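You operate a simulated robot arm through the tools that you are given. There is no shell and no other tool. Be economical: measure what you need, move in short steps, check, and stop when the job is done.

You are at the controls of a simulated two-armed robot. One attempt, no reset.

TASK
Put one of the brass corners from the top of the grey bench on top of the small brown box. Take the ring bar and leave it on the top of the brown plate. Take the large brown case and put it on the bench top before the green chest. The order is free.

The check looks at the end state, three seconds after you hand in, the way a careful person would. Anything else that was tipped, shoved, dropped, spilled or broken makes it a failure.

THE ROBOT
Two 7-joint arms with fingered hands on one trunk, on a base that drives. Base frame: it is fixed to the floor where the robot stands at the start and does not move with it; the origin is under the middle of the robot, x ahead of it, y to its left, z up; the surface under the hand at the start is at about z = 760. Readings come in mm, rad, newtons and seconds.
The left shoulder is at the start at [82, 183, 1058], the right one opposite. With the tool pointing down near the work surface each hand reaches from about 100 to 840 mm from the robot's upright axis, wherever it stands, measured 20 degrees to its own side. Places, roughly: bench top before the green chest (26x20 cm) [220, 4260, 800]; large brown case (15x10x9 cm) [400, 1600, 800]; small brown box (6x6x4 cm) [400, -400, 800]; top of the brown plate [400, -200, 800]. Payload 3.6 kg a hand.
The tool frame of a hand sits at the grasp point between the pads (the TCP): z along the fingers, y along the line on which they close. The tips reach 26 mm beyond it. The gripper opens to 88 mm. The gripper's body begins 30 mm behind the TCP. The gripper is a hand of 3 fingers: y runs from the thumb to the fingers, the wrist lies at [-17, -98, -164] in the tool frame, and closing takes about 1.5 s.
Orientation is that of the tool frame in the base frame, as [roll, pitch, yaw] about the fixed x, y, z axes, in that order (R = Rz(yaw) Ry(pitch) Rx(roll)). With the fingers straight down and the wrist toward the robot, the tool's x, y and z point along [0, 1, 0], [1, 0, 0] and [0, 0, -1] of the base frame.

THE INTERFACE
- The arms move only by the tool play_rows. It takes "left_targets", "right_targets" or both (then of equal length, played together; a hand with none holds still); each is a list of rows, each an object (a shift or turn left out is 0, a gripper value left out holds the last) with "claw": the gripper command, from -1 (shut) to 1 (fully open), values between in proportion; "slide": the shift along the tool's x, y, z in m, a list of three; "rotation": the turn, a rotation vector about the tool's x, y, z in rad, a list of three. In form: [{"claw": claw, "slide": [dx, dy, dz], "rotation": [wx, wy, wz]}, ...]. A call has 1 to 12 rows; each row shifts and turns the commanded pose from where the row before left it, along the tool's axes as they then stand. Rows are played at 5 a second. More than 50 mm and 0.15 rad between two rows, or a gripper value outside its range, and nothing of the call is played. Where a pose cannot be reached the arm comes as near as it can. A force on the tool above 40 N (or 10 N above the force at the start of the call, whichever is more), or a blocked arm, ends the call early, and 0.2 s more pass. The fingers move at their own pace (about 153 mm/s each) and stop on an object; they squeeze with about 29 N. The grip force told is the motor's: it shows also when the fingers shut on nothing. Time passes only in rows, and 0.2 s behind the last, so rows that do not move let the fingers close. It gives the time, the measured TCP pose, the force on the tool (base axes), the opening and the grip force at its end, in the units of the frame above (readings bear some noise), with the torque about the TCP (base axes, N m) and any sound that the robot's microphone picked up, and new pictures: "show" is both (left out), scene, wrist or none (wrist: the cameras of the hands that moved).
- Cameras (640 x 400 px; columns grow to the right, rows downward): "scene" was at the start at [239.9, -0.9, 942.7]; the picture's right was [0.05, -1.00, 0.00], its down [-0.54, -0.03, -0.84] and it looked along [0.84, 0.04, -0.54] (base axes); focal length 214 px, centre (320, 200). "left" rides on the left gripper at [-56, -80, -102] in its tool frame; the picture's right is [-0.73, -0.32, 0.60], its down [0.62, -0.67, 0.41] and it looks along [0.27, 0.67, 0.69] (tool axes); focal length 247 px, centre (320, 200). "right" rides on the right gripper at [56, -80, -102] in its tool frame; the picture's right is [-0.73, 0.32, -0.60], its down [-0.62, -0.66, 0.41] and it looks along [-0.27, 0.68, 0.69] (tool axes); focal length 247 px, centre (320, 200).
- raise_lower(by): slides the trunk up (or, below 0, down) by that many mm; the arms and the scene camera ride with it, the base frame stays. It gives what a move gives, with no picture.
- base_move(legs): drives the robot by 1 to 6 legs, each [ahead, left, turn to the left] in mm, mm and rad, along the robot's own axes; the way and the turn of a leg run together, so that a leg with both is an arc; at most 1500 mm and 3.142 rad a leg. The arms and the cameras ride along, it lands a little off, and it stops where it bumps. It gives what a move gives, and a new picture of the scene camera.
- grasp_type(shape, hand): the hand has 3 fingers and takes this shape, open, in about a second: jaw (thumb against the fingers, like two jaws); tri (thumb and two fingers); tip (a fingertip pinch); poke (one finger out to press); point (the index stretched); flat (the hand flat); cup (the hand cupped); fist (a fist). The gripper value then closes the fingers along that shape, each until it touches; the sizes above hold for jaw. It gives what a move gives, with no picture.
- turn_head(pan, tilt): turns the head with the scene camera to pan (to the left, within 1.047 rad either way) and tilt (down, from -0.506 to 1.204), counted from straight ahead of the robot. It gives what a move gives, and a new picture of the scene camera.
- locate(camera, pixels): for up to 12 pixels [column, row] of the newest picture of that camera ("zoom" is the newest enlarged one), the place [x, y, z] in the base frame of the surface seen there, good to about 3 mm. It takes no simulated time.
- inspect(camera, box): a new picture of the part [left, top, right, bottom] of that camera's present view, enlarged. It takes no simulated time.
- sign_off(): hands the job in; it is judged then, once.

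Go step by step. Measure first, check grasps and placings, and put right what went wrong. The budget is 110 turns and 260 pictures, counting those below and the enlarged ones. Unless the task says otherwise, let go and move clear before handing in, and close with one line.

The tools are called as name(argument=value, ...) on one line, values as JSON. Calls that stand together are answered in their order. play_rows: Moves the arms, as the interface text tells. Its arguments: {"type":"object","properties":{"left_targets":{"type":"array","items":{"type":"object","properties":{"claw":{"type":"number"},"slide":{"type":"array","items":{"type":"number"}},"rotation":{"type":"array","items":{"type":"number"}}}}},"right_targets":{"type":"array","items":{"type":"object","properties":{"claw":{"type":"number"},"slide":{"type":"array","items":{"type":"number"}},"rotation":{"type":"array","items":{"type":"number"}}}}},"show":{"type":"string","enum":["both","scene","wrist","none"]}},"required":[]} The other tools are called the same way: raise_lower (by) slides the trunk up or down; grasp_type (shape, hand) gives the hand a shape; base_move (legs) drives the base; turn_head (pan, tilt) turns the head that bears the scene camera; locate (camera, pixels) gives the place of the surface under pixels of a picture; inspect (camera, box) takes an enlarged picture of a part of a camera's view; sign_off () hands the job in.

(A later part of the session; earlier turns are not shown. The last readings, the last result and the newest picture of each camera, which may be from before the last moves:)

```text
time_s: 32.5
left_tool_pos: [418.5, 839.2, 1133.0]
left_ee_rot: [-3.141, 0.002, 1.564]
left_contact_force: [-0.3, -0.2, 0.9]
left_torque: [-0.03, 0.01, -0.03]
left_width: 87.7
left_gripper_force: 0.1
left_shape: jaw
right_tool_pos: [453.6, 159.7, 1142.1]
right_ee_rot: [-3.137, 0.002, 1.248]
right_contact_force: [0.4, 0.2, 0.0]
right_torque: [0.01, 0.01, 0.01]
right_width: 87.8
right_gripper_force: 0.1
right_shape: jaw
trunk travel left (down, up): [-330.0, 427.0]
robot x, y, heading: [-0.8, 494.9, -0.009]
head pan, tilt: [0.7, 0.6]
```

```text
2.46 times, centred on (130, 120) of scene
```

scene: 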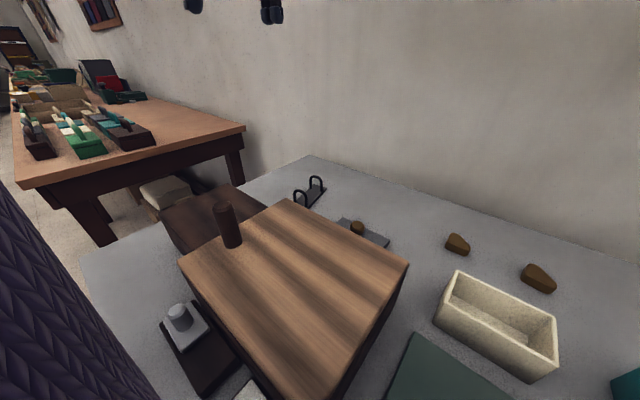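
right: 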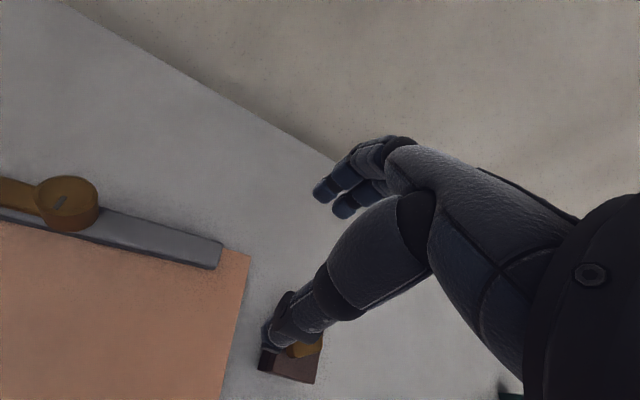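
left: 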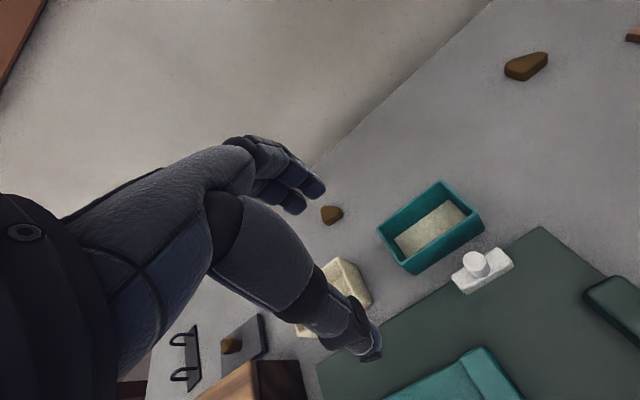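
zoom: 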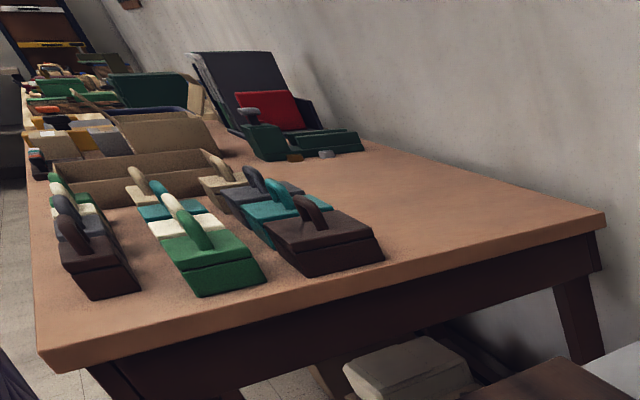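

The ring bar stands at about (580,875), loops up to z≈811. I drive 110 mm further so the left hand is in front of it.

base_move(legs=[[0, 130, 0.009]])

play_rows(left_targets=[{"slide": [0, 0.01, 0.04]}, {"slide": [0, 0.01, 0.04]}, {"slide": [0, 0.01, 0.04]}, {}], show="both")

```text
time_s: 33.8
left_tool_pos: [415.7, 971.7, 1133.8]
left_ee_rot: [3.141, 0.002, 1.574]
left_contact_force: [0.9, -0.3, -0.2]
left_torque: [0.0, -0.01, -0.02]
left_width: 87.7
left_gripper_force: 0.0
left_shape: jaw
right_tool_pos: [457.6, 292.8, 1143.8]
right_ee_rot: [-3.137, 0.003, 1.258]
right_contact_force: [0.7, 0.0, -0.4]
right_torque: [-0.01, 0.02, -0.01]
right_width: 87.9
right_gripper_force: 0.0
right_shape: jaw
trunk travel left (down, up): [-330.0, 427.0]
robot x, y, heading: [0.7, 618.2, 0.004]
head pan, tilt: [0.7, 0.6]
```

scene: 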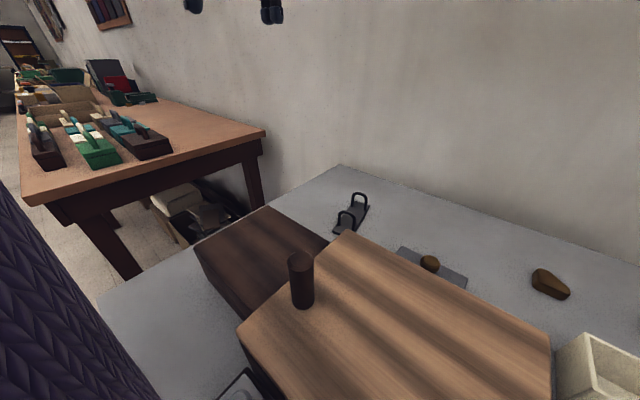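

```text
time_s: 34.8
left_tool_pos: [445.6, 972.3, 1014.7]
left_ee_rot: [-3.14, 0.0, 1.571]
left_contact_force: [-0.5, -0.3, 1.0]
left_torque: [-0.03, 0.04, 0.02]
left_width: 88.1
left_gripper_force: 0.0
left_shape: jaw
right_tool_pos: [457.9, 289.8, 1143.5]
right_ee_rot: [-3.138, 0.002, 1.256]
right_contact_force: [0.2, 1.1, -0.3]
right_torque: [0.05, 0.0, 0.01]
right_width: 87.9
right_gripper_force: 0.1
right_shape: jaw
trunk travel left (down, up): [-330.0, 427.0]
robot x, y, heading: [2.6, 618.1, 0.003]
head pan, tilt: [0.7, 0.6]
```

scene: 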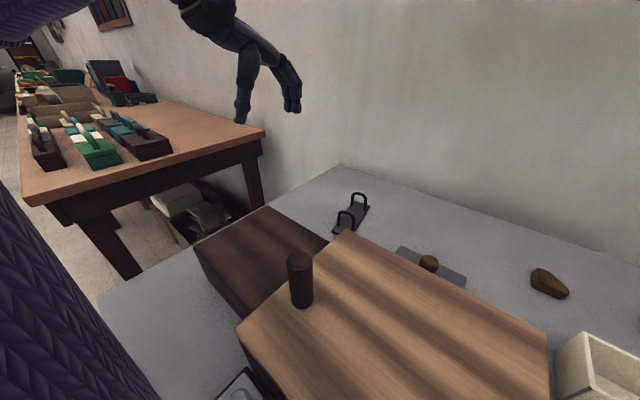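
left: 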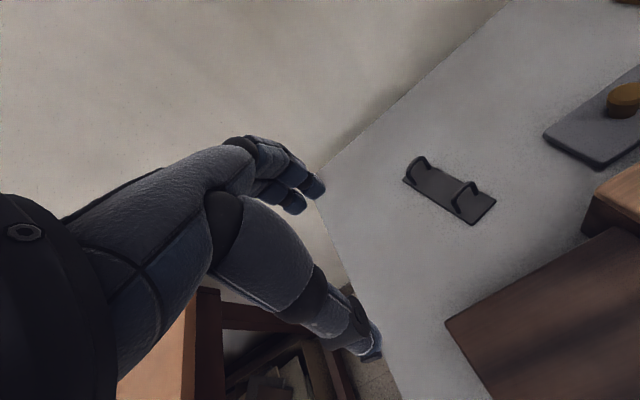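

The bar is well seen in the left wrist view at (450,190). Enlarge and locate.

inspect(camera="left", box=[390, 140, 510, 235])

locate(camera="left", pixels=[[404, 182], [417, 165], [495, 201], [474, 223], [440, 190], [456, 196], [426, 182], [423, 158], [473, 183], [408, 168], [455, 205], [445, 325]])

```text
4.21 times, centred on (450, 188) of left
```

zoom: 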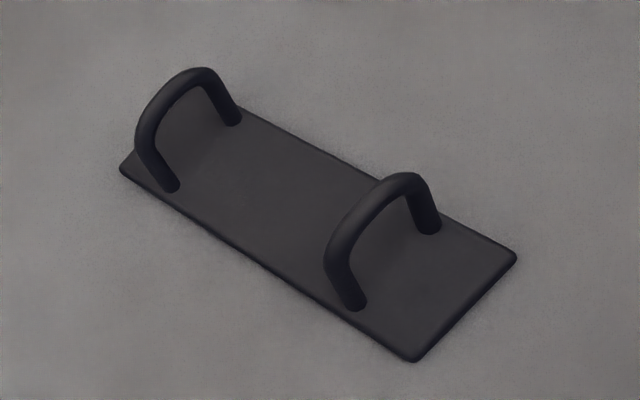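

```text
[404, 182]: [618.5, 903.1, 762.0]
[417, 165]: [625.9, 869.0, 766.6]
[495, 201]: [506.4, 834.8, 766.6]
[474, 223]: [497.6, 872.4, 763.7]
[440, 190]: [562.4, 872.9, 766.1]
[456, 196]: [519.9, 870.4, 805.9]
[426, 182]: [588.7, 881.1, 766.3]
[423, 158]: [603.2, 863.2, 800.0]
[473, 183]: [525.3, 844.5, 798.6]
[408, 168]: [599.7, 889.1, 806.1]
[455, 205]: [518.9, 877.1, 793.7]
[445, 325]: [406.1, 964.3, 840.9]
```

Bar centre (562,870), axis along (0.965,0.265), loops 83 mm apart. I'll pinch the near loop (centre ≈ (525,861)) along the bar's axis; first hover above, turned by −0.27 rad.

play_rows(left_targets=[{"claw": 1, "slide": [-0.0222, 0.016, 0.025]}, {"slide": [-0.0222, 0.016, 0.025]}, {"slide": [-0.0222, 0.016, 0.025]}, {"slide": [-0.0222, 0.016, 0.025]}, {"slide": [-0.0222, 0.016, 0.025]}, {"rotation": [0, 0, -0.134]}, {"rotation": [0, 0, -0.134]}, {}, {}], show="both")

```text
time_s: 36.8
left_tool_pos: [523.9, 859.6, 888.5]
left_ee_rot: [-3.139, -0.002, 1.841]
left_contact_force: [-0.1, 0.3, -0.1]
left_torque: [-0.02, 0.03, 0.0]
left_width: 87.8
left_gripper_force: 0.1
left_shape: jaw
right_tool_pos: [458.5, 288.5, 1143.5]
right_ee_rot: [-3.138, 0.002, 1.258]
right_contact_force: [-0.7, 0.1, 0.0]
right_torque: [0.01, -0.01, 0.02]
right_width: 87.9
right_gripper_force: 0.1
right_shape: jaw
trunk travel left (down, up): [-330.0, 427.0]
robot x, y, heading: [2.3, 619.6, -0.001]
head pan, tilt: [0.7, 0.6]
```

scene: 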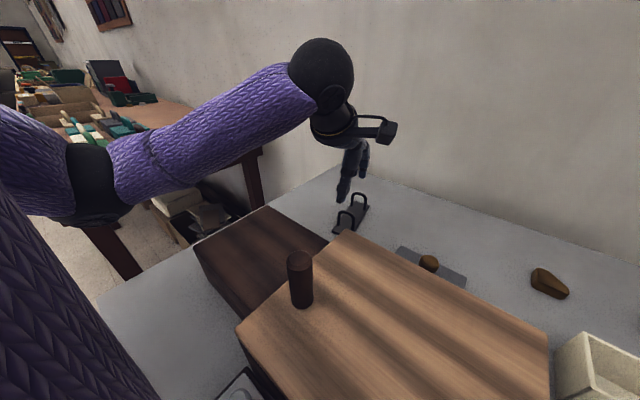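
left: 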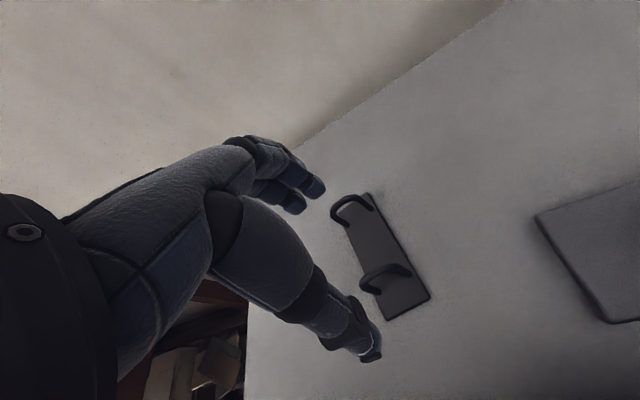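

Hovering at (524,860,888) with plenty of clearance. I re-measure the near loop at (385,275).

inspect(camera="left", box=[320, 180, 450, 330])

locate(camera="left", pixels=[[362, 280], [368, 274], [385, 268], [405, 268], [365, 290], [430, 297], [390, 319], [371, 195], [333, 210], [350, 199]])

```text
2.67 times, centred on (385, 255) of left
```

zoom: 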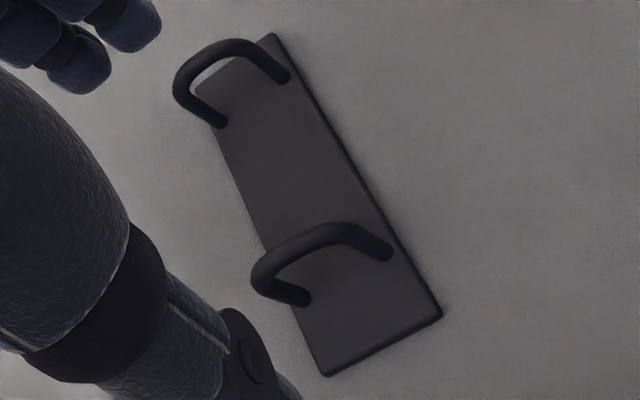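

```text
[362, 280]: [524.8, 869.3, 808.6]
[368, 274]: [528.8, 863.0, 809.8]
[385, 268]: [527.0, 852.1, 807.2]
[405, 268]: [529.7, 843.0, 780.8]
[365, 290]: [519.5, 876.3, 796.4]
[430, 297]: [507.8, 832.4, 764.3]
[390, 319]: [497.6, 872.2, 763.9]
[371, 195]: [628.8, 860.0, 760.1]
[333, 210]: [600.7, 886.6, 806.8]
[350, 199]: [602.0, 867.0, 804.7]
```

Loop centre ≈ (527,861). Descend 91 mm with a 2.5 mm forward shift.

play_rows(left_targets=[{"slide": [0, 0.0025, 0.025]}, {"slide": [0, 0, 0.025]}, {"slide": [0, 0, 0.022]}, {"slide": [0, 0, 0.017]}, {}], show="both")

```text
time_s: 38.0
left_tool_pos: [526.5, 858.4, 799.4]
left_ee_rot: [3.141, 0.001, 1.842]
left_contact_force: [0.6, -0.5, 0.0]
left_torque: [0.02, -0.02, -0.02]
left_width: 87.8
left_gripper_force: 0.1
left_shape: jaw
right_tool_pos: [457.6, 291.2, 1142.3]
right_ee_rot: [-3.137, 0.001, 1.257]
right_contact_force: [-0.6, 0.6, 0.1]
right_torque: [0.0, 0.0, -0.02]
right_width: 88.0
right_gripper_force: 0.1
right_shape: jaw
trunk travel left (down, up): [-330.0, 427.0]
robot x, y, heading: [-1.1, 619.7, 0.003]
head pan, tilt: [0.7, 0.6]
```

scene: 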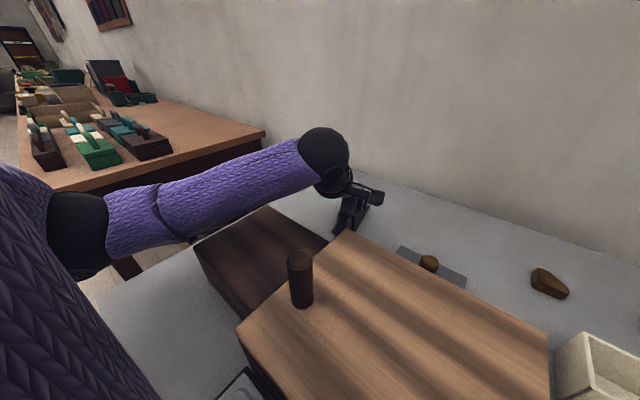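
left: 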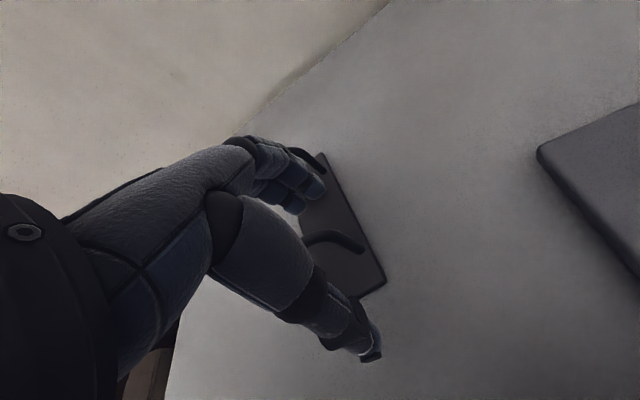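

Fingers straddle the near loop (335,240), no contact. Close.

play_rows(left_targets=[{"claw": 0}, {}, {}, {"claw": -1}, {}, {}, {}, {}, {}, {}], show="wrist")

```text
time_s: 40.2
left_tool_pos: [527.4, 858.2, 800.9]
left_ee_rot: [-3.14, -0.001, 1.84]
left_contact_force: [0.6, -0.2, 0.2]
left_torque: [0.0, -0.05, -0.01]
left_width: 0.5
left_gripper_force: 29.0
left_shape: jaw
right_tool_pos: [458.3, 288.5, 1143.1]
right_ee_rot: [-3.138, 0.002, 1.257]
right_contact_force: [0.8, 0.4, -0.1]
right_torque: [-0.01, 0.01, 0.02]
right_width: 87.8
right_gripper_force: 0.1
right_shape: jaw
trunk travel left (down, up): [-330.0, 427.0]
robot x, y, heading: [1.4, 625.0, 0.003]
head pan, tilt: [0.7, 0.6]
```

left: 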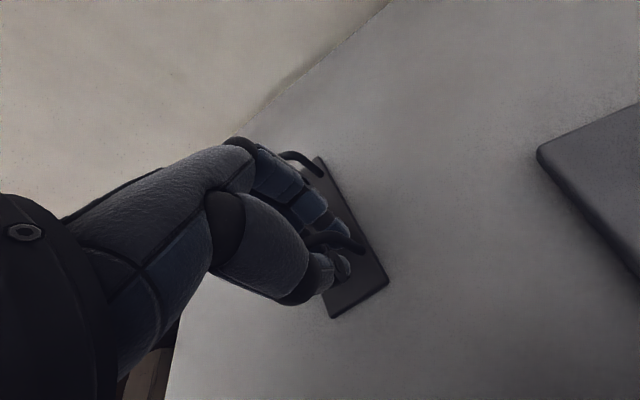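

Width reads 0.5 mm, so the tips may have met through the loop's opening. Enlarge.

inspect(camera="left", box=[260, 140, 420, 330])

```text
2.11 times, centred on (340, 235) of left
```

zoom: 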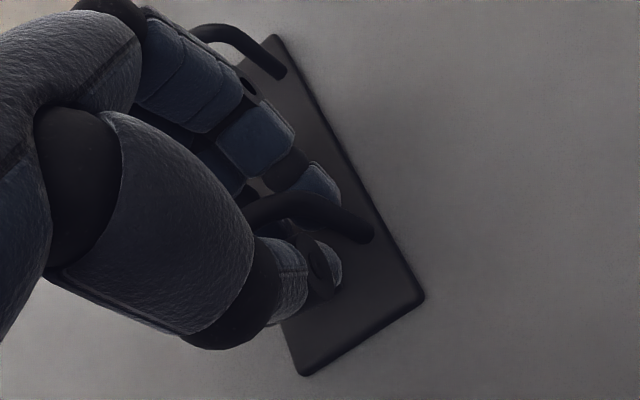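

The hand encloses the loop; I test with a slow 25 mm lift.

play_rows(left_targets=[{"slide": [0, 0, -0.008]}, {"slide": [0, 0, -0.008]}, {"slide": [0, 0, -0.009]}, {}], show="wrist")

inspect(camera="scene", box=[300, 150, 400, 250])

```text
time_s: 41.2
left_tool_pos: [526.6, 859.3, 825.3]
left_ee_rot: [-3.14, -0.003, 1.841]
left_contact_force: [-0.3, 0.2, -0.8]
left_torque: [0.0, 0.06, -0.01]
left_width: 0.7
left_gripper_force: 29.0
left_shape: jaw
right_tool_pos: [458.1, 290.3, 1142.5]
right_ee_rot: [-3.138, 0.003, 1.257]
right_contact_force: [-0.5, 1.0, 0.2]
right_torque: [-0.03, -0.01, 0.01]
right_width: 87.8
right_gripper_force: 0.0
right_shape: jaw
trunk travel left (down, up): [-330.0, 427.0]
robot x, y, heading: [-1.0, 619.9, 0.001]
head pan, tilt: [0.7, 0.6]
```

left: 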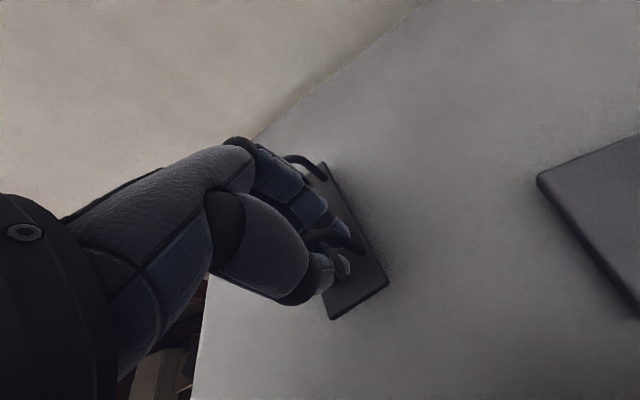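

```text
4.00 times, centred on (350, 200) of scene
```

zoom: 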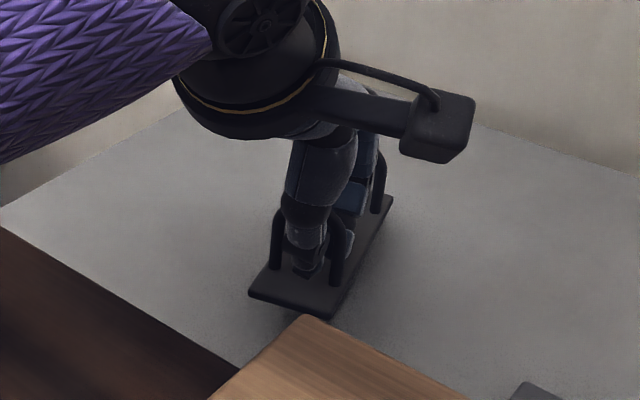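

The bar lifts level with the hand, thumb through the loop. Raise it 240 mm for transport.

play_rows(left_targets=[{"slide": [0, 0, -0.02]}, {"slide": [0, 0, -0.03]}, {"slide": [0, 0, -0.03]}, {"slide": [0, 0, -0.03]}, {"slide": [0, 0, -0.03]}, {"slide": [0, 0, -0.03]}, {"slide": [0, 0, -0.03]}, {"slide": [0, 0, -0.03]}, {"slide": [0, 0, -0.01]}, {}], show="both")

```text
time_s: 43.4
left_tool_pos: [528.7, 858.7, 1065.1]
left_ee_rot: [-3.14, -0.002, 1.843]
left_contact_force: [0.6, -0.3, -1.2]
left_torque: [-0.02, 0.06, 0.04]
left_width: 0.9
left_gripper_force: 28.7
left_shape: jaw
right_tool_pos: [458.7, 289.5, 1143.2]
right_ee_rot: [-3.138, 0.002, 1.256]
right_contact_force: [1.0, 0.8, 0.1]
right_torque: [0.0, 0.04, 0.02]
right_width: 87.8
right_gripper_force: 0.0
right_shape: jaw
trunk travel left (down, up): [-330.0, 427.0]
robot x, y, heading: [1.3, 622.2, 0.006]
head pan, tilt: [0.7, 0.6]
```

scene: 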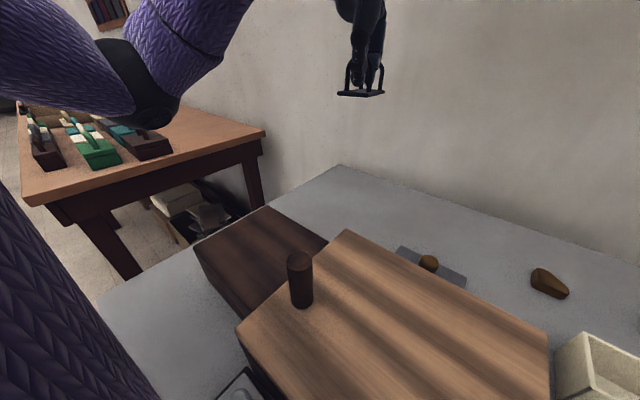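
left: 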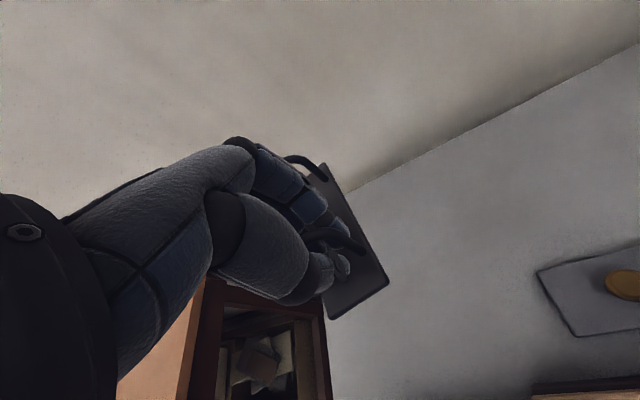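

Held firmly. I drive 960 mm to the right, back in front of the plate.

turn_head(pan=0.3, tilt=0.75)

base_move(legs=[[0, -960, 0]])

```text
time_s: 44.3
left_tool_pos: [529.1, 858.4, 1064.8]
left_ee_rot: [-3.138, 0.002, 1.842]
left_contact_force: [-0.3, -0.1, -0.8]
left_torque: [-0.02, 0.04, -0.03]
left_width: 0.9
left_gripper_force: 29.0
left_shape: jaw
right_tool_pos: [459.1, 290.0, 1144.0]
right_ee_rot: [-3.137, 0.001, 1.256]
right_contact_force: [-0.3, 0.1, 0.5]
right_torque: [0.01, 0.01, -0.02]
right_width: 87.8
right_gripper_force: 0.1
right_shape: jaw
trunk travel left (down, up): [-330.0, 427.0]
robot x, y, heading: [2.9, 618.6, 0.004]
head pan, tilt: [0.3, 0.75]
```

scene: 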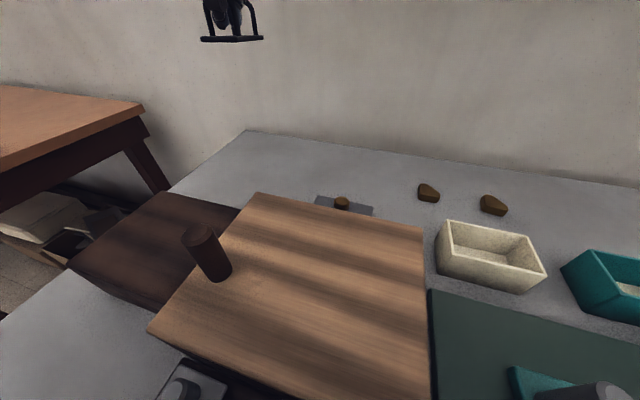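

```text
time_s: 49.3
left_tool_pos: [527.4, -116.3, 1063.8]
left_ee_rot: [-3.14, -0.001, 1.831]
left_contact_force: [0.5, -0.8, -2.1]
left_torque: [-0.04, 0.06, -0.01]
left_width: 1.2
left_gripper_force: 29.1
left_shape: jaw
right_tool_pos: [451.6, -684.5, 1143.3]
right_ee_rot: [-3.139, 0.002, 1.249]
right_contact_force: [-0.1, 1.2, -0.5]
right_torque: [0.0, 0.01, 0.0]
right_width: 87.7
right_gripper_force: 0.1
right_shape: jaw
trunk travel left (down, up): [-330.0, 427.0]
robot x, y, heading: [0.7, -353.2, -0.007]
head pan, tilt: [0.3, 0.75]
```

scene: 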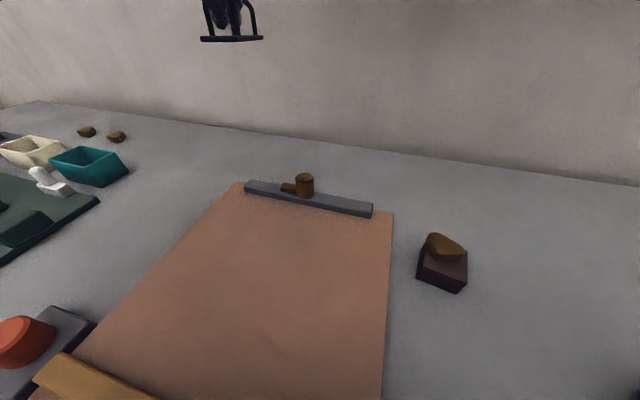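

Plate is clear ahead. I move the hand to have the bar centre over about (400,-190), stopping ~40 mm above.

play_rows(left_targets=[{"slide": [-0.0054, -0.026, 0.0295]}, {"slide": [-0.0054, -0.026, 0.0295]}, {"slide": [-0.0054, -0.026, 0.0295]}, {"slide": [-0.0054, -0.026, 0.0295]}, {"slide": [-0.0054, -0.026, 0.0295]}, {"slide": [-0.0054, -0.026, 0.0295]}, {"slide": [-0.0054, -0.026, 0.0295]}, {}, {}], show="both")

```text
time_s: 51.3
left_tool_pos: [360.3, -197.5, 858.9]
left_ee_rot: [-3.14, 0.0, 1.831]
left_contact_force: [-0.4, -0.3, -1.2]
left_torque: [0.01, 0.0, 0.0]
left_width: 1.0
left_gripper_force: 29.1
left_shape: jaw
right_tool_pos: [452.7, -684.4, 1143.1]
right_ee_rot: [-3.138, 0.002, 1.247]
right_contact_force: [0.4, 0.4, 0.1]
right_torque: [0.01, 0.01, -0.01]
right_width: 87.6
right_gripper_force: 0.0
right_shape: jaw
trunk travel left (down, up): [-330.0, 427.0]
robot x, y, heading: [-3.9, -347.8, -0.01]
head pan, tilt: [0.3, 0.75]
```

scene: 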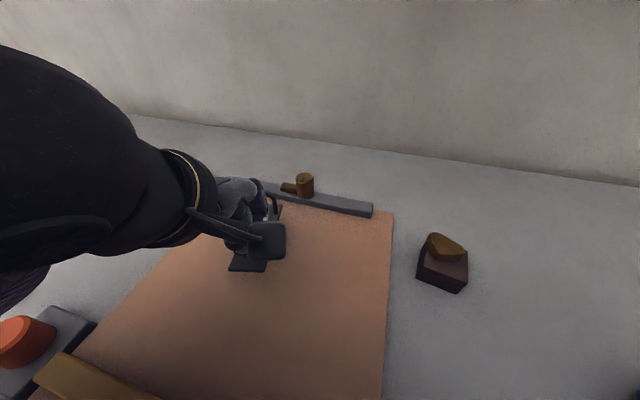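
left: 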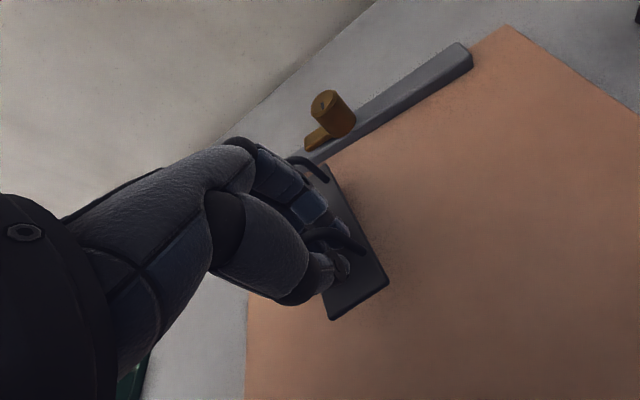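

The bar hangs above the plate and clear of the clip. I check arm clearance over the orange knob and the bar/plate positions.

locate(camera="scene", pixels=[[20, 270], [30, 240], [15, 300], [20, 335], [120, 250], [248, 266], [330, 260], [270, 205]])

locate(camera="left", pixels=[[385, 282], [333, 317], [328, 170], [420, 250], [300, 160], [365, 262]])

```text
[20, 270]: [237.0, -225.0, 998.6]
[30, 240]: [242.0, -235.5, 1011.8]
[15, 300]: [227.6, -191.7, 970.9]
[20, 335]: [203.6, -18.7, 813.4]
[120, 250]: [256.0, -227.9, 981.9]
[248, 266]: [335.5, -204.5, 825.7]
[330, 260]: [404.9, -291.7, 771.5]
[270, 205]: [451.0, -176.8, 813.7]
```

```text
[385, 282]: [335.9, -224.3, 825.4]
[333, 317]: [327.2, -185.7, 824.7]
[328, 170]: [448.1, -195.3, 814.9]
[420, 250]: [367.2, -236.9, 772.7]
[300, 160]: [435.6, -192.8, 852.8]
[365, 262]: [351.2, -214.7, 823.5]
```

Elbow is high (z>970). The bar droops about 10 mm at the far end (815 vs 825); plate top is 772. Descend 34 mm, then feel.

play_rows(left_targets=[{"slide": [0, 0, 0.015]}, {"slide": [0, 0, 0.012]}, {"slide": [0, 0, 0.007]}, {}, {"slide": [0, 0, 0.003]}, {}, {"slide": [0, 0, 0.003]}, {}], show="wrist")

locate(camera="left", pixels=[[385, 282], [333, 317], [328, 172], [420, 250], [365, 262]])

```text
time_s: 53.1
left_tool_pos: [361.5, -199.3, 818.4]
left_ee_rot: [-3.138, -0.001, 1.831]
left_contact_force: [0.9, -0.3, -0.2]
left_torque: [0.01, 0.0, -0.02]
left_width: 0.7
left_gripper_force: 28.9
left_shape: jaw
right_tool_pos: [452.7, -684.3, 1144.4]
right_ee_rot: [-3.139, 0.003, 1.248]
right_contact_force: [0.2, -0.4, 0.0]
right_torque: [0.01, 0.03, 0.0]
right_width: 87.7
right_gripper_force: 0.2
right_shape: jaw
trunk travel left (down, up): [-330.0, 427.0]
robot x, y, heading: [-4.7, -350.0, -0.008]
head pan, tilt: [0.3, 0.75]
```

left: 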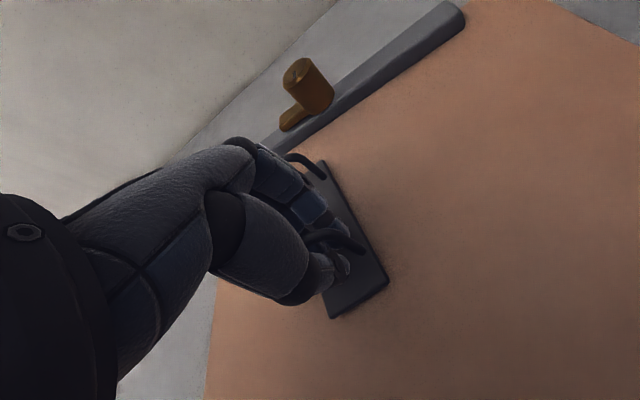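

```text
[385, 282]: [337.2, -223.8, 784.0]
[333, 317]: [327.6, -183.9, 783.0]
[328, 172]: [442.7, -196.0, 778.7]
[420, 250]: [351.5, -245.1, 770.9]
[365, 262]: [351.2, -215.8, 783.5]
```

Far end is just touching (top 778.7), near end ~5 mm up. Lower 5 mm more gently.

play_rows(left_targets=[{"slide": [0, 0, 0.002]}, {}, {"slide": [0, 0, 0.002]}, {}, {"slide": [0, 0, 0.001]}, {}], show="wrist")

locate(camera="left", pixels=[[385, 282], [333, 317], [328, 172], [420, 250], [365, 262]])

```text
time_s: 54.5
left_tool_pos: [359.5, -199.5, 812.8]
left_ee_rot: [-3.139, -0.001, 1.832]
left_contact_force: [-0.1, 0.3, -0.1]
left_torque: [0.02, -0.04, 0.0]
left_width: 0.8
left_gripper_force: 29.1
left_shape: jaw
right_tool_pos: [452.4, -684.2, 1142.6]
right_ee_rot: [-3.14, 0.001, 1.249]
right_contact_force: [1.1, -0.3, 0.2]
right_torque: [-0.02, 0.0, 0.02]
right_width: 87.8
right_gripper_force: 0.0
right_shape: jaw
trunk travel left (down, up): [-330.0, 427.0]
robot x, y, heading: [-1.1, -350.4, -0.006]
head pan, tilt: [0.3, 0.75]
```

left: 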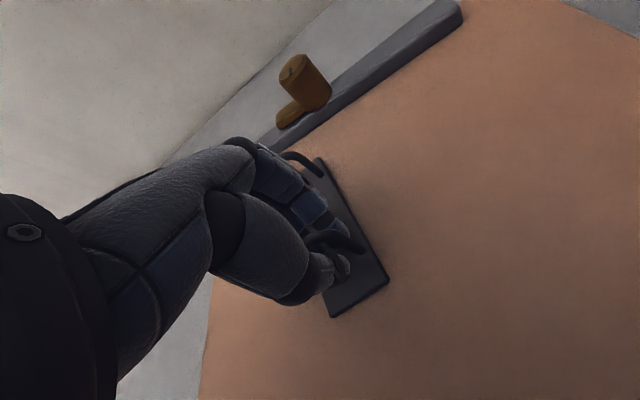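

```text
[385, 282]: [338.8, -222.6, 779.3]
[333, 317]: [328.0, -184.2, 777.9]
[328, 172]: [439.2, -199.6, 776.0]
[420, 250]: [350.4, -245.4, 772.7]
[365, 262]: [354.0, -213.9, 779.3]
```

The bar lies flat now (tops 776–779). Open slowly and check.

play_rows(left_targets=[{"claw": -0.7}, {"claw": -0.4}, {"claw": 0}, {"claw": 0.4}, {"claw": 0.8}, {}, {}, {}], show="wrist")

inspect(camera="left", box=[250, 130, 420, 380])

```text
time_s: 56.3
left_tool_pos: [361.9, -199.2, 813.3]
left_ee_rot: [-3.14, 0.0, 1.831]
left_contact_force: [-0.5, -0.5, -0.2]
left_torque: [-0.01, 0.01, -0.03]
left_width: 79.0
left_gripper_force: 0.0
left_shape: jaw
right_tool_pos: [451.6, -683.8, 1142.7]
right_ee_rot: [-3.137, 0.001, 1.247]
right_contact_force: [-0.4, -0.2, -0.6]
right_torque: [-0.01, -0.02, 0.01]
right_width: 88.1
right_gripper_force: 0.0
right_shape: jaw
trunk travel left (down, up): [-330.0, 427.0]
robot x, y, heading: [1.6, -348.1, -0.009]
head pan, tilt: [0.3, 0.75]
```

left: 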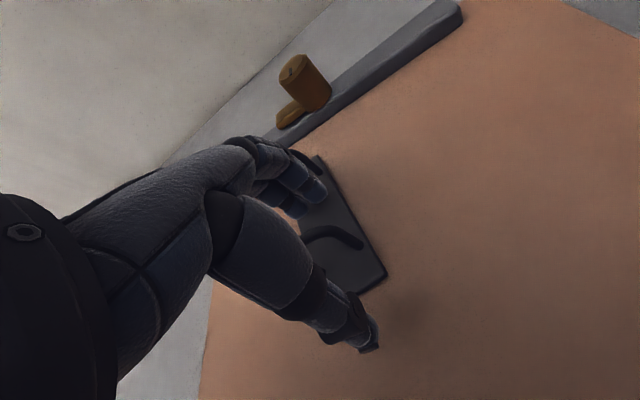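

```text
1.60 times, centred on (335, 255) of left
```

zoom: 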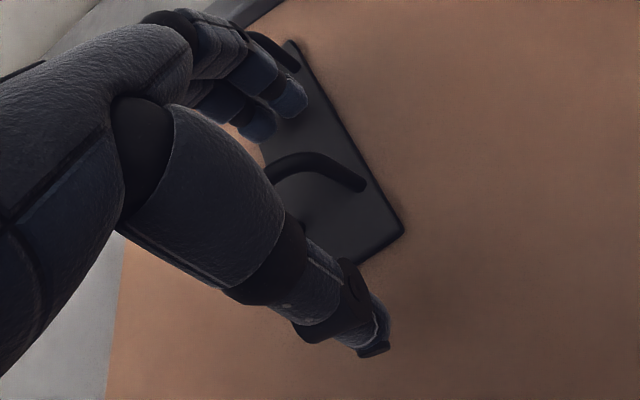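

Released; the hand straddles the near loop. Lift straight up and view.

play_rows(left_targets=[{"slide": [0, 0, -0.015]}, {"slide": [0, 0, -0.025]}, {"slide": [0, 0, -0.04]}, {"slide": [0, 0, -0.04]}, {"slide": [0, 0, -0.04]}, {"slide": [0, 0, -0.04]}, {"slide": [0, 0, -0.04]}, {"slide": [0, 0, -0.04]}, {"slide": [0, 0, -0.04]}, {}], show="both")

```text
time_s: 57.6
left_tool_pos: [369.8, -135.2, 959.8]
left_ee_rot: [3.069, -0.271, 1.868]
left_contact_force: [-0.2, -0.3, 0.2]
left_torque: [0.03, -0.02, -0.02]
left_width: 78.9
left_gripper_force: 0.2
left_shape: jaw
left hand out of reach, approached as far as the arm can: row 5, 6
right_tool_pos: [453.1, -685.0, 1142.9]
right_ee_rot: [-3.138, 0.002, 1.247]
right_contact_force: [0.3, -0.2, 0.1]
right_torque: [0.02, 0.0, -0.05]
right_width: 87.8
right_gripper_force: 0.0
right_shape: jaw
trunk travel left (down, up): [-330.0, 427.0]
robot x, y, heading: [-2.6, -349.0, -0.005]
head pan, tilt: [0.3, 0.75]
stopped in row 6 (left hand): the arm was blocked; the commanded pose is now the measured one
```

scene: 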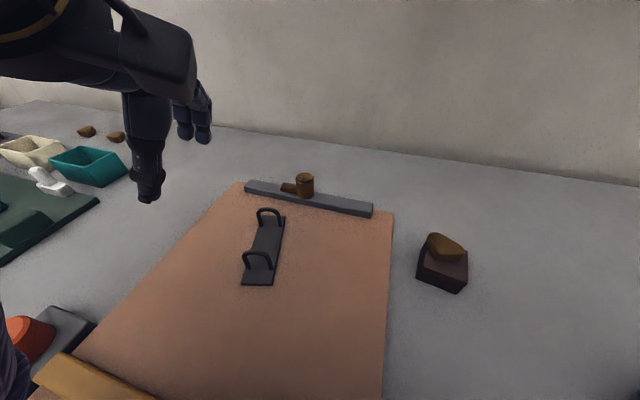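
left: 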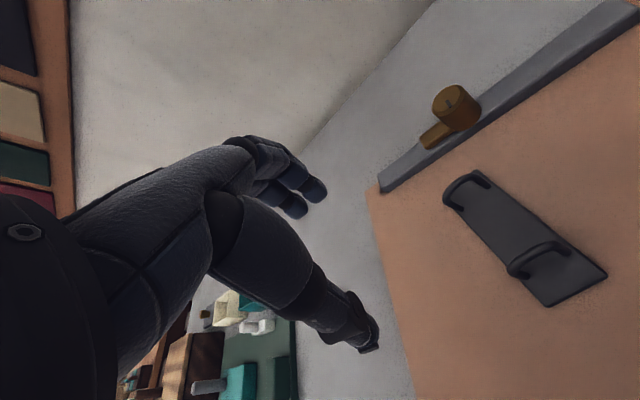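

Bar lies on the plate and the corner on the box, nothing else disturbed. The left arm reached a limit at close range; I move it forward, level it, and raise it.

play_rows(left_targets=[{"claw": 1, "slide": [0, 0.035, 0], "rotation": [0.02, -0.067, 0]}, {"slide": [0, 0.035, 0], "rotation": [0.02, -0.067, 0]}, {"slide": [0, 0.035, 0], "rotation": [0.015, -0.067, 0]}, {"slide": [0, 0.03, 0], "rotation": [0.015, -0.067, 0]}, {"slide": [0, 0.0, -0.04]}, {"slide": [0, 0.0, -0.04]}, {"slide": [0, 0, -0.04]}, {"slide": [0, 0, -0.04]}, {}], show="none")

inspect(camera="scene", box=[200, 150, 500, 320])

```text
time_s: 59.6
left_tool_pos: [524.6, -87.4, 1108.6]
left_ee_rot: [3.14, -0.004, 1.859]
left_contact_force: [0.2, -1.1, 1.2]
left_torque: [0.02, 0.02, -0.01]
left_width: 87.9
left_gripper_force: 0.1
left_shape: jaw
left hand out of reach, approached as far as the arm can: row 7, 8
right_tool_pos: [452.2, -684.6, 1142.5]
right_ee_rot: [-3.138, 0.002, 1.249]
right_contact_force: [0.1, -0.3, 0.1]
right_torque: [0.01, -0.03, 0.03]
right_width: 87.7
right_gripper_force: 0.0
right_shape: jaw
trunk travel left (down, up): [-330.0, 427.0]
robot x, y, heading: [-2.2, -348.0, -0.012]
head pan, tilt: [0.3, 0.75]
```

```text
2.13 times, centred on (350, 235) of scene
```

zoom: 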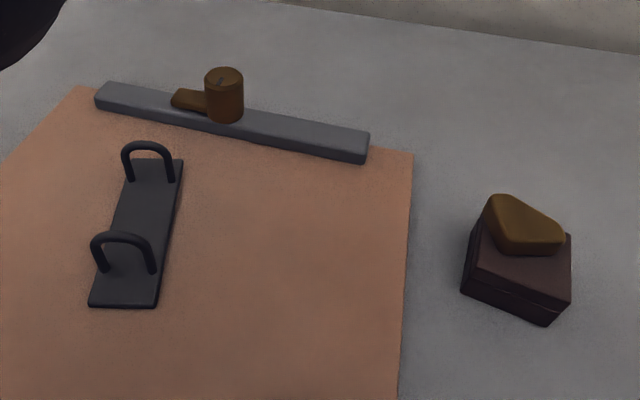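

Both placed well. Now drive left to see the second table with the case.

turn_head(pan=0.6, tilt=0.6)

base_move(legs=[[0, 1380, 0.012]])

```text
time_s: 60.4
left_tool_pos: [524.3, -87.9, 1108.3]
left_ee_rot: [-3.14, -0.003, 1.858]
left_contact_force: [0.1, 0.6, 0.1]
left_torque: [0.02, 0.01, -0.02]
left_width: 87.9
left_gripper_force: 0.1
left_shape: jaw
right_tool_pos: [451.9, -685.2, 1142.2]
right_ee_rot: [-3.137, 0.003, 1.248]
right_contact_force: [-0.4, 0.4, -0.8]
right_torque: [-0.02, -0.01, -0.01]
right_width: 87.8
right_gripper_force: 0.0
right_shape: jaw
trunk travel left (down, up): [-330.0, 427.0]
robot x, y, heading: [-3.7, -346.9, -0.007]
head pan, tilt: [0.6, 0.6]
```

scene: 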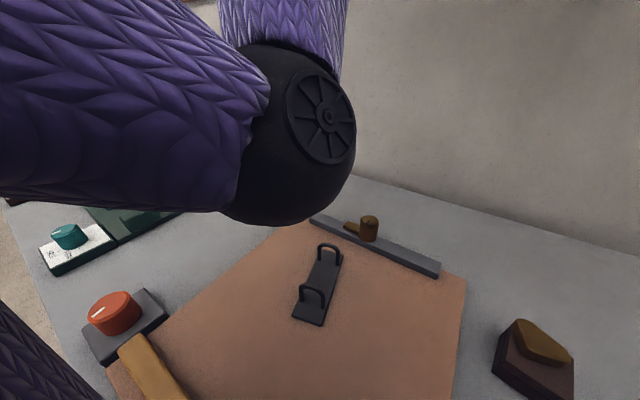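

```text
time_s: 66.0
left_tool_pos: [529.3, 968.2, 1107.3]
left_ee_rot: [-3.141, -0.002, 1.751]
left_contact_force: [-0.1, -0.1, 0.2]
left_torque: [-0.01, 0.02, 0.03]
left_width: 87.9
left_gripper_force: 0.0
left_shape: jaw
right_tool_pos: [394.1, 385.3, 1142.1]
right_ee_rot: [-3.141, 0.006, 1.14]
right_contact_force: [-0.7, 0.1, -0.5]
right_torque: [-0.03, -0.02, 0.01]
right_width: 87.8
right_gripper_force: 0.1
right_shape: jaw
trunk travel left (down, up): [-330.0, 427.0]
robot x, y, heading: [-20.1, 763.1, -0.113]
head pan, tilt: [0.6, 0.6]
stopped in leg 1: the robot was blocked; the commanded pose is now the measured one
```

scene: 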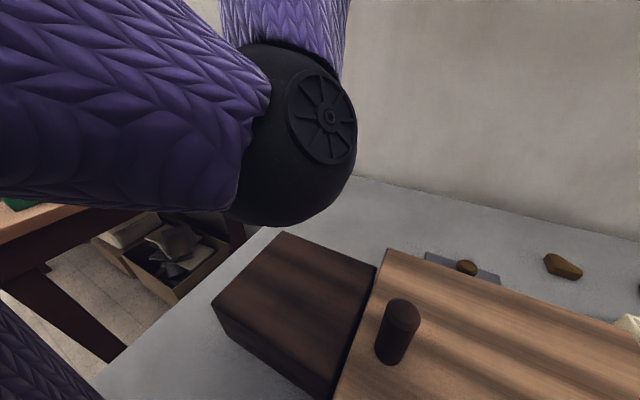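

The base bumped (heading −0.11, y 763), likely against the second table's corner. I back off a little and look left.

base_move(legs=[[-60, -60, 0.1]])

turn_head(pan=1.04, tilt=0.5)

```text
time_s: 67.0
left_tool_pos: [441.9, 965.3, 1109.3]
left_ee_rot: [3.141, -0.004, 1.85]
left_contact_force: [-0.1, -0.7, 0.6]
left_torque: [0.03, 0.02, 0.0]
left_width: 87.8
left_gripper_force: 0.1
left_shape: jaw
right_tool_pos: [364.9, 370.5, 1143.9]
right_ee_rot: [-3.139, 0.001, 1.24]
right_contact_force: [-0.1, -0.6, 0.1]
right_torque: [-0.01, -0.01, -0.01]
right_width: 87.9
right_gripper_force: 0.0
right_shape: jaw
trunk travel left (down, up): [-330.0, 427.0]
robot x, y, heading: [-84.4, 710.8, -0.013]
head pan, tilt: [0.6, 0.6]
```

scene: 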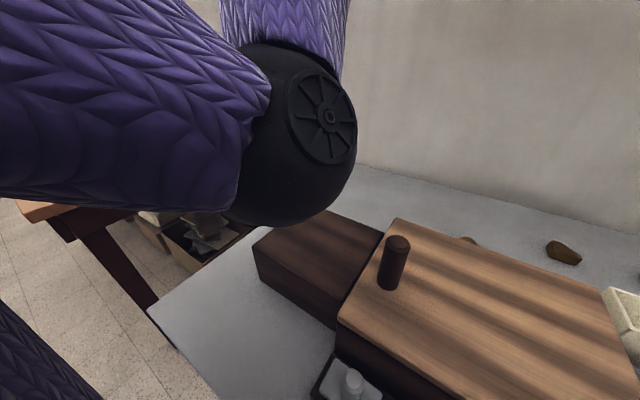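

```text
time_s: 67.9
left_tool_pos: [443.6, 967.1, 1108.2]
left_ee_rot: [-3.141, -0.003, 1.85]
left_contact_force: [-0.8, 0.2, -0.8]
left_torque: [-0.01, -0.02, 0.02]
left_width: 87.7
left_gripper_force: 0.0
left_shape: jaw
right_tool_pos: [366.6, 371.8, 1142.5]
right_ee_rot: [-3.137, 0.002, 1.24]
right_contact_force: [0.3, 1.0, -0.1]
right_torque: [0.02, -0.01, 0.01]
right_width: 87.7
right_gripper_force: 0.0
right_shape: jaw
trunk travel left (down, up): [-330.0, 427.0]
robot x, y, heading: [-85.8, 708.8, -0.013]
head pan, tilt: [1.04, 0.499]
```

scene: 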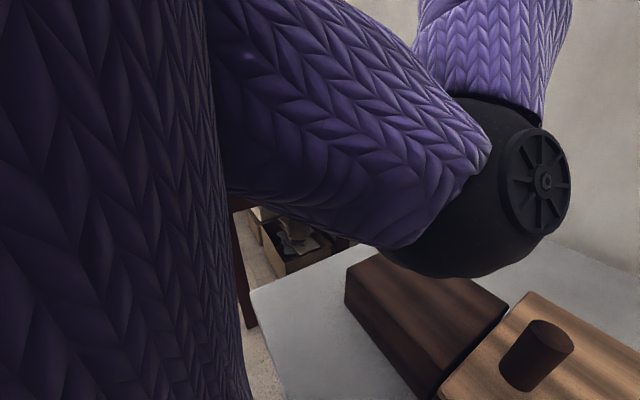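

The left arm blocks the view; I shift it out to the left and look again.

play_rows(left_targets=[{"slide": [0.027, -0.021, 0]}, {"slide": [0.027, -0.021, 0]}, {"slide": [0.027, -0.021, 0]}, {"slide": [0.027, -0.021, 0], "rotation": [0, 0, 0.14]}, {"rotation": [0, 0, 0.14]}, {}], show="scene")

```text
time_s: 69.3
left_tool_pos: [385.0, 1084.8, 1080.5]
left_ee_rot: [-3.141, -0.004, 1.57]
left_contact_force: [1.0, 0.6, -0.3]
left_torque: [-0.01, -0.02, 0.01]
left_width: 87.9
left_gripper_force: 0.1
left_shape: jaw
left hand out of reach, approached as far as the arm can: row 1, 2, 3, 4, 5
right_tool_pos: [366.6, 372.0, 1142.6]
right_ee_rot: [-3.137, 0.004, 1.239]
right_contact_force: [0.8, -0.3, 0.3]
right_torque: [0.02, 0.03, 0.04]
right_width: 87.8
right_gripper_force: 0.1
right_shape: jaw
trunk travel left (down, up): [-330.0, 427.0]
robot x, y, heading: [-86.2, 709.8, -0.015]
head pan, tilt: [1.04, 0.499]
```

scene: 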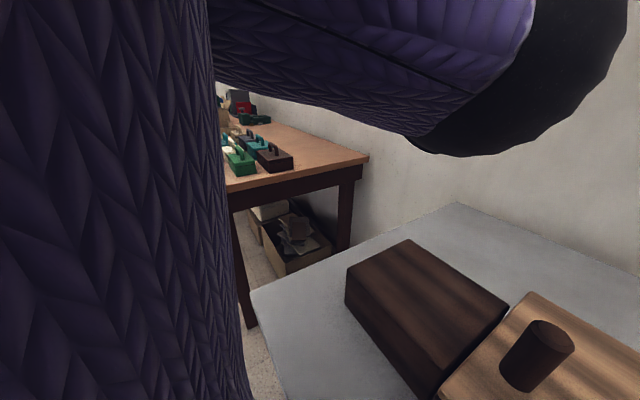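

Now the second table is visible; I locate its corner edges and the brown case near (275,158).

locate(camera="scene", pixels=[[365, 158], [230, 188], [240, 320], [275, 155], [290, 158], [268, 165], [345, 240], [250, 295], [240, 165], [300, 145]])

base_move(legs=[[-150, 0, 0.5]])

```text
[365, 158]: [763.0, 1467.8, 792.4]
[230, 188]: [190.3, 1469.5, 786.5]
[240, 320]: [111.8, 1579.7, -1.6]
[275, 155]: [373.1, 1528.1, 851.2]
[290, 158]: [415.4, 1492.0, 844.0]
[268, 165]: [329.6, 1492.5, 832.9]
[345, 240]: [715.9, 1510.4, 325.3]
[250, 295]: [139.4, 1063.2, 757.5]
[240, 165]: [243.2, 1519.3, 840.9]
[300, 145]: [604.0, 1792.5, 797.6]
```

```text
time_s: 71.1
left_tool_pos: [12.6, 1229.9, 1080.3]
left_ee_rot: [3.141, -0.003, 2.064]
left_contact_force: [-1.2, -0.7, -1.1]
left_torque: [-0.02, 0.0, 0.01]
left_width: 87.6
left_gripper_force: 0.0
left_shape: jaw
right_tool_pos: [331.7, 593.0, 1142.3]
right_ee_rot: [-3.139, 0.002, 1.733]
right_contact_force: [-1.1, -1.4, 1.2]
right_torque: [0.01, 0.03, 0.02]
right_width: 87.9
right_gripper_force: 0.1
right_shape: jaw
trunk travel left (down, up): [-330.0, 427.0]
robot x, y, heading: [-225.8, 677.0, 0.481]
head pan, tilt: [1.04, 0.499]
```

scene: 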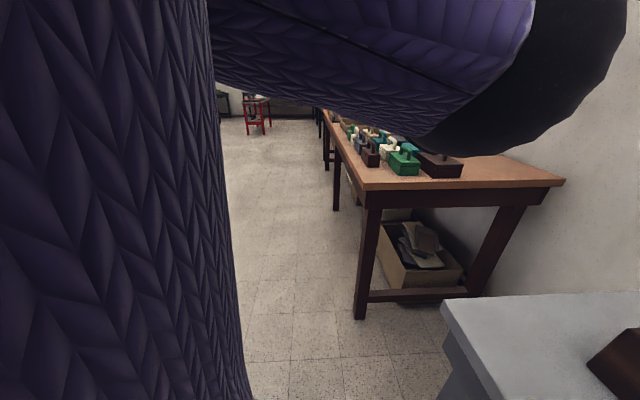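

The aisle left is clear; the block was probably under the bench front, so I'll travel with x ≈ −200. The left elbow is folded up into the view: I raise the trunk and lower the left hand to unfold it.

raise_lower(by=120)

play_rows(left_targets=[{"slide": [0, 0.01, 0.03]}, {"slide": [0, 0.01, 0.03]}, {"slide": [0, 0.01, 0.03]}, {"slide": [0, 0.01, 0.03]}, {"slide": [0, 0.01, 0.03]}, {"slide": [0, 0, 0.03]}, {}], show="scene")

```text
time_s: 72.6
left_tool_pos: [13.1, 1230.0, 1199.3]
left_ee_rot: [-3.14, -0.003, 2.064]
left_contact_force: [0.3, -0.1, 0.4]
left_torque: [0.02, -0.04, 0.03]
left_width: 87.5
left_gripper_force: 0.1
left_shape: jaw
right_tool_pos: [334.8, 592.7, 1262.4]
right_ee_rot: [-3.137, -0.001, 1.735]
right_contact_force: [0.6, -0.3, 0.2]
right_torque: [0.01, 0.0, -0.03]
right_width: 87.7
right_gripper_force: 0.2
right_shape: jaw
trunk travel left (down, up): [-450.0, 307.0]
robot x, y, heading: [-224.8, 675.3, 0.482]
head pan, tilt: [1.04, 0.499]
```

```text
time_s: 74.2
left_tool_pos: [56.1, 1253.2, 1020.4]
left_ee_rot: [-3.14, -0.007, 2.063]
left_contact_force: [0.1, -0.2, 0.9]
left_torque: [0.02, 0.01, -0.05]
left_width: 87.7
left_gripper_force: 0.0
left_shape: jaw
right_tool_pos: [333.2, 592.7, 1263.6]
right_ee_rot: [-3.139, 0.002, 1.734]
right_contact_force: [0.1, 0.7, -0.5]
right_torque: [0.0, 0.02, 0.01]
right_width: 87.7
right_gripper_force: 0.1
right_shape: jaw
trunk travel left (down, up): [-450.0, 307.0]
robot x, y, heading: [-224.9, 676.5, 0.476]
head pan, tilt: [1.04, 0.499]
```

scene: 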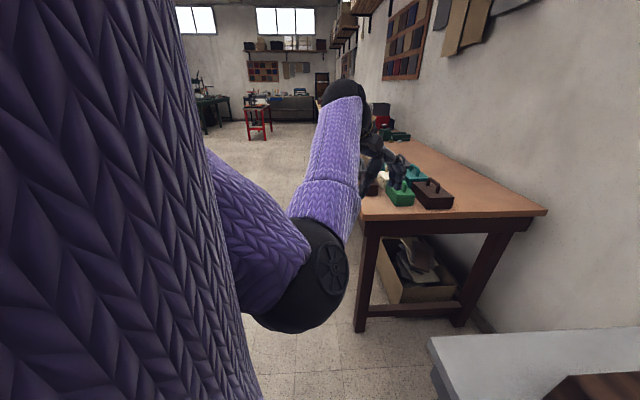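

The arm is unfolded. I turn straight again, then drive left along the aisle, checking table edge positions.

locate(camera="scene", pixels=[[364, 214], [545, 212], [440, 185], [452, 205], [432, 340], [360, 320], [375, 220]])

base_move(legs=[[0, 0, -0.476], [0, 500, 0]])

```text
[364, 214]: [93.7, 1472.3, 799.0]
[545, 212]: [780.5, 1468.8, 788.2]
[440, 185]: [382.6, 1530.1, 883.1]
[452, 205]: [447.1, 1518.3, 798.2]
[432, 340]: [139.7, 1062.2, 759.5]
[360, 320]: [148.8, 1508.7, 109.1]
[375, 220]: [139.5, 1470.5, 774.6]
```

```text
time_s: 78.5
left_tool_pos: [281.2, 1560.1, 1019.8]
left_ee_rot: [3.139, -0.001, 1.593]
left_contact_force: [0.4, -0.1, 0.2]
left_torque: [-0.02, 0.0, 0.01]
left_width: 88.2
left_gripper_force: 0.1
left_shape: jaw
right_tool_pos: [228.8, 844.8, 1263.6]
right_ee_rot: [-3.139, 0.004, 1.262]
right_contact_force: [0.6, 0.4, 1.6]
right_torque: [0.0, 0.02, 0.0]
right_width: 87.6
right_gripper_force: 0.1
right_shape: jaw
trunk travel left (down, up): [-450.0, 307.0]
robot x, y, heading: [-226.8, 1169.5, 0.008]
head pan, tilt: [1.04, 0.499]
```

scene: 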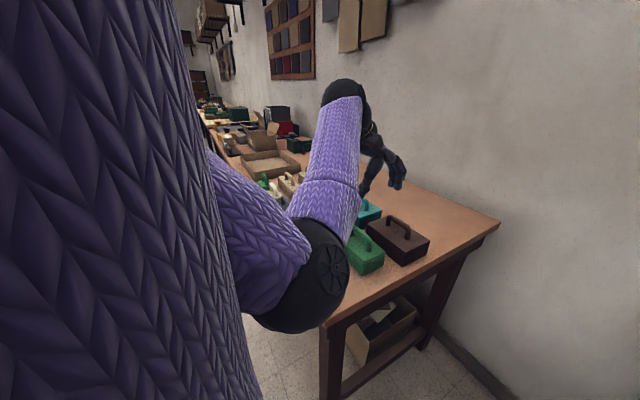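

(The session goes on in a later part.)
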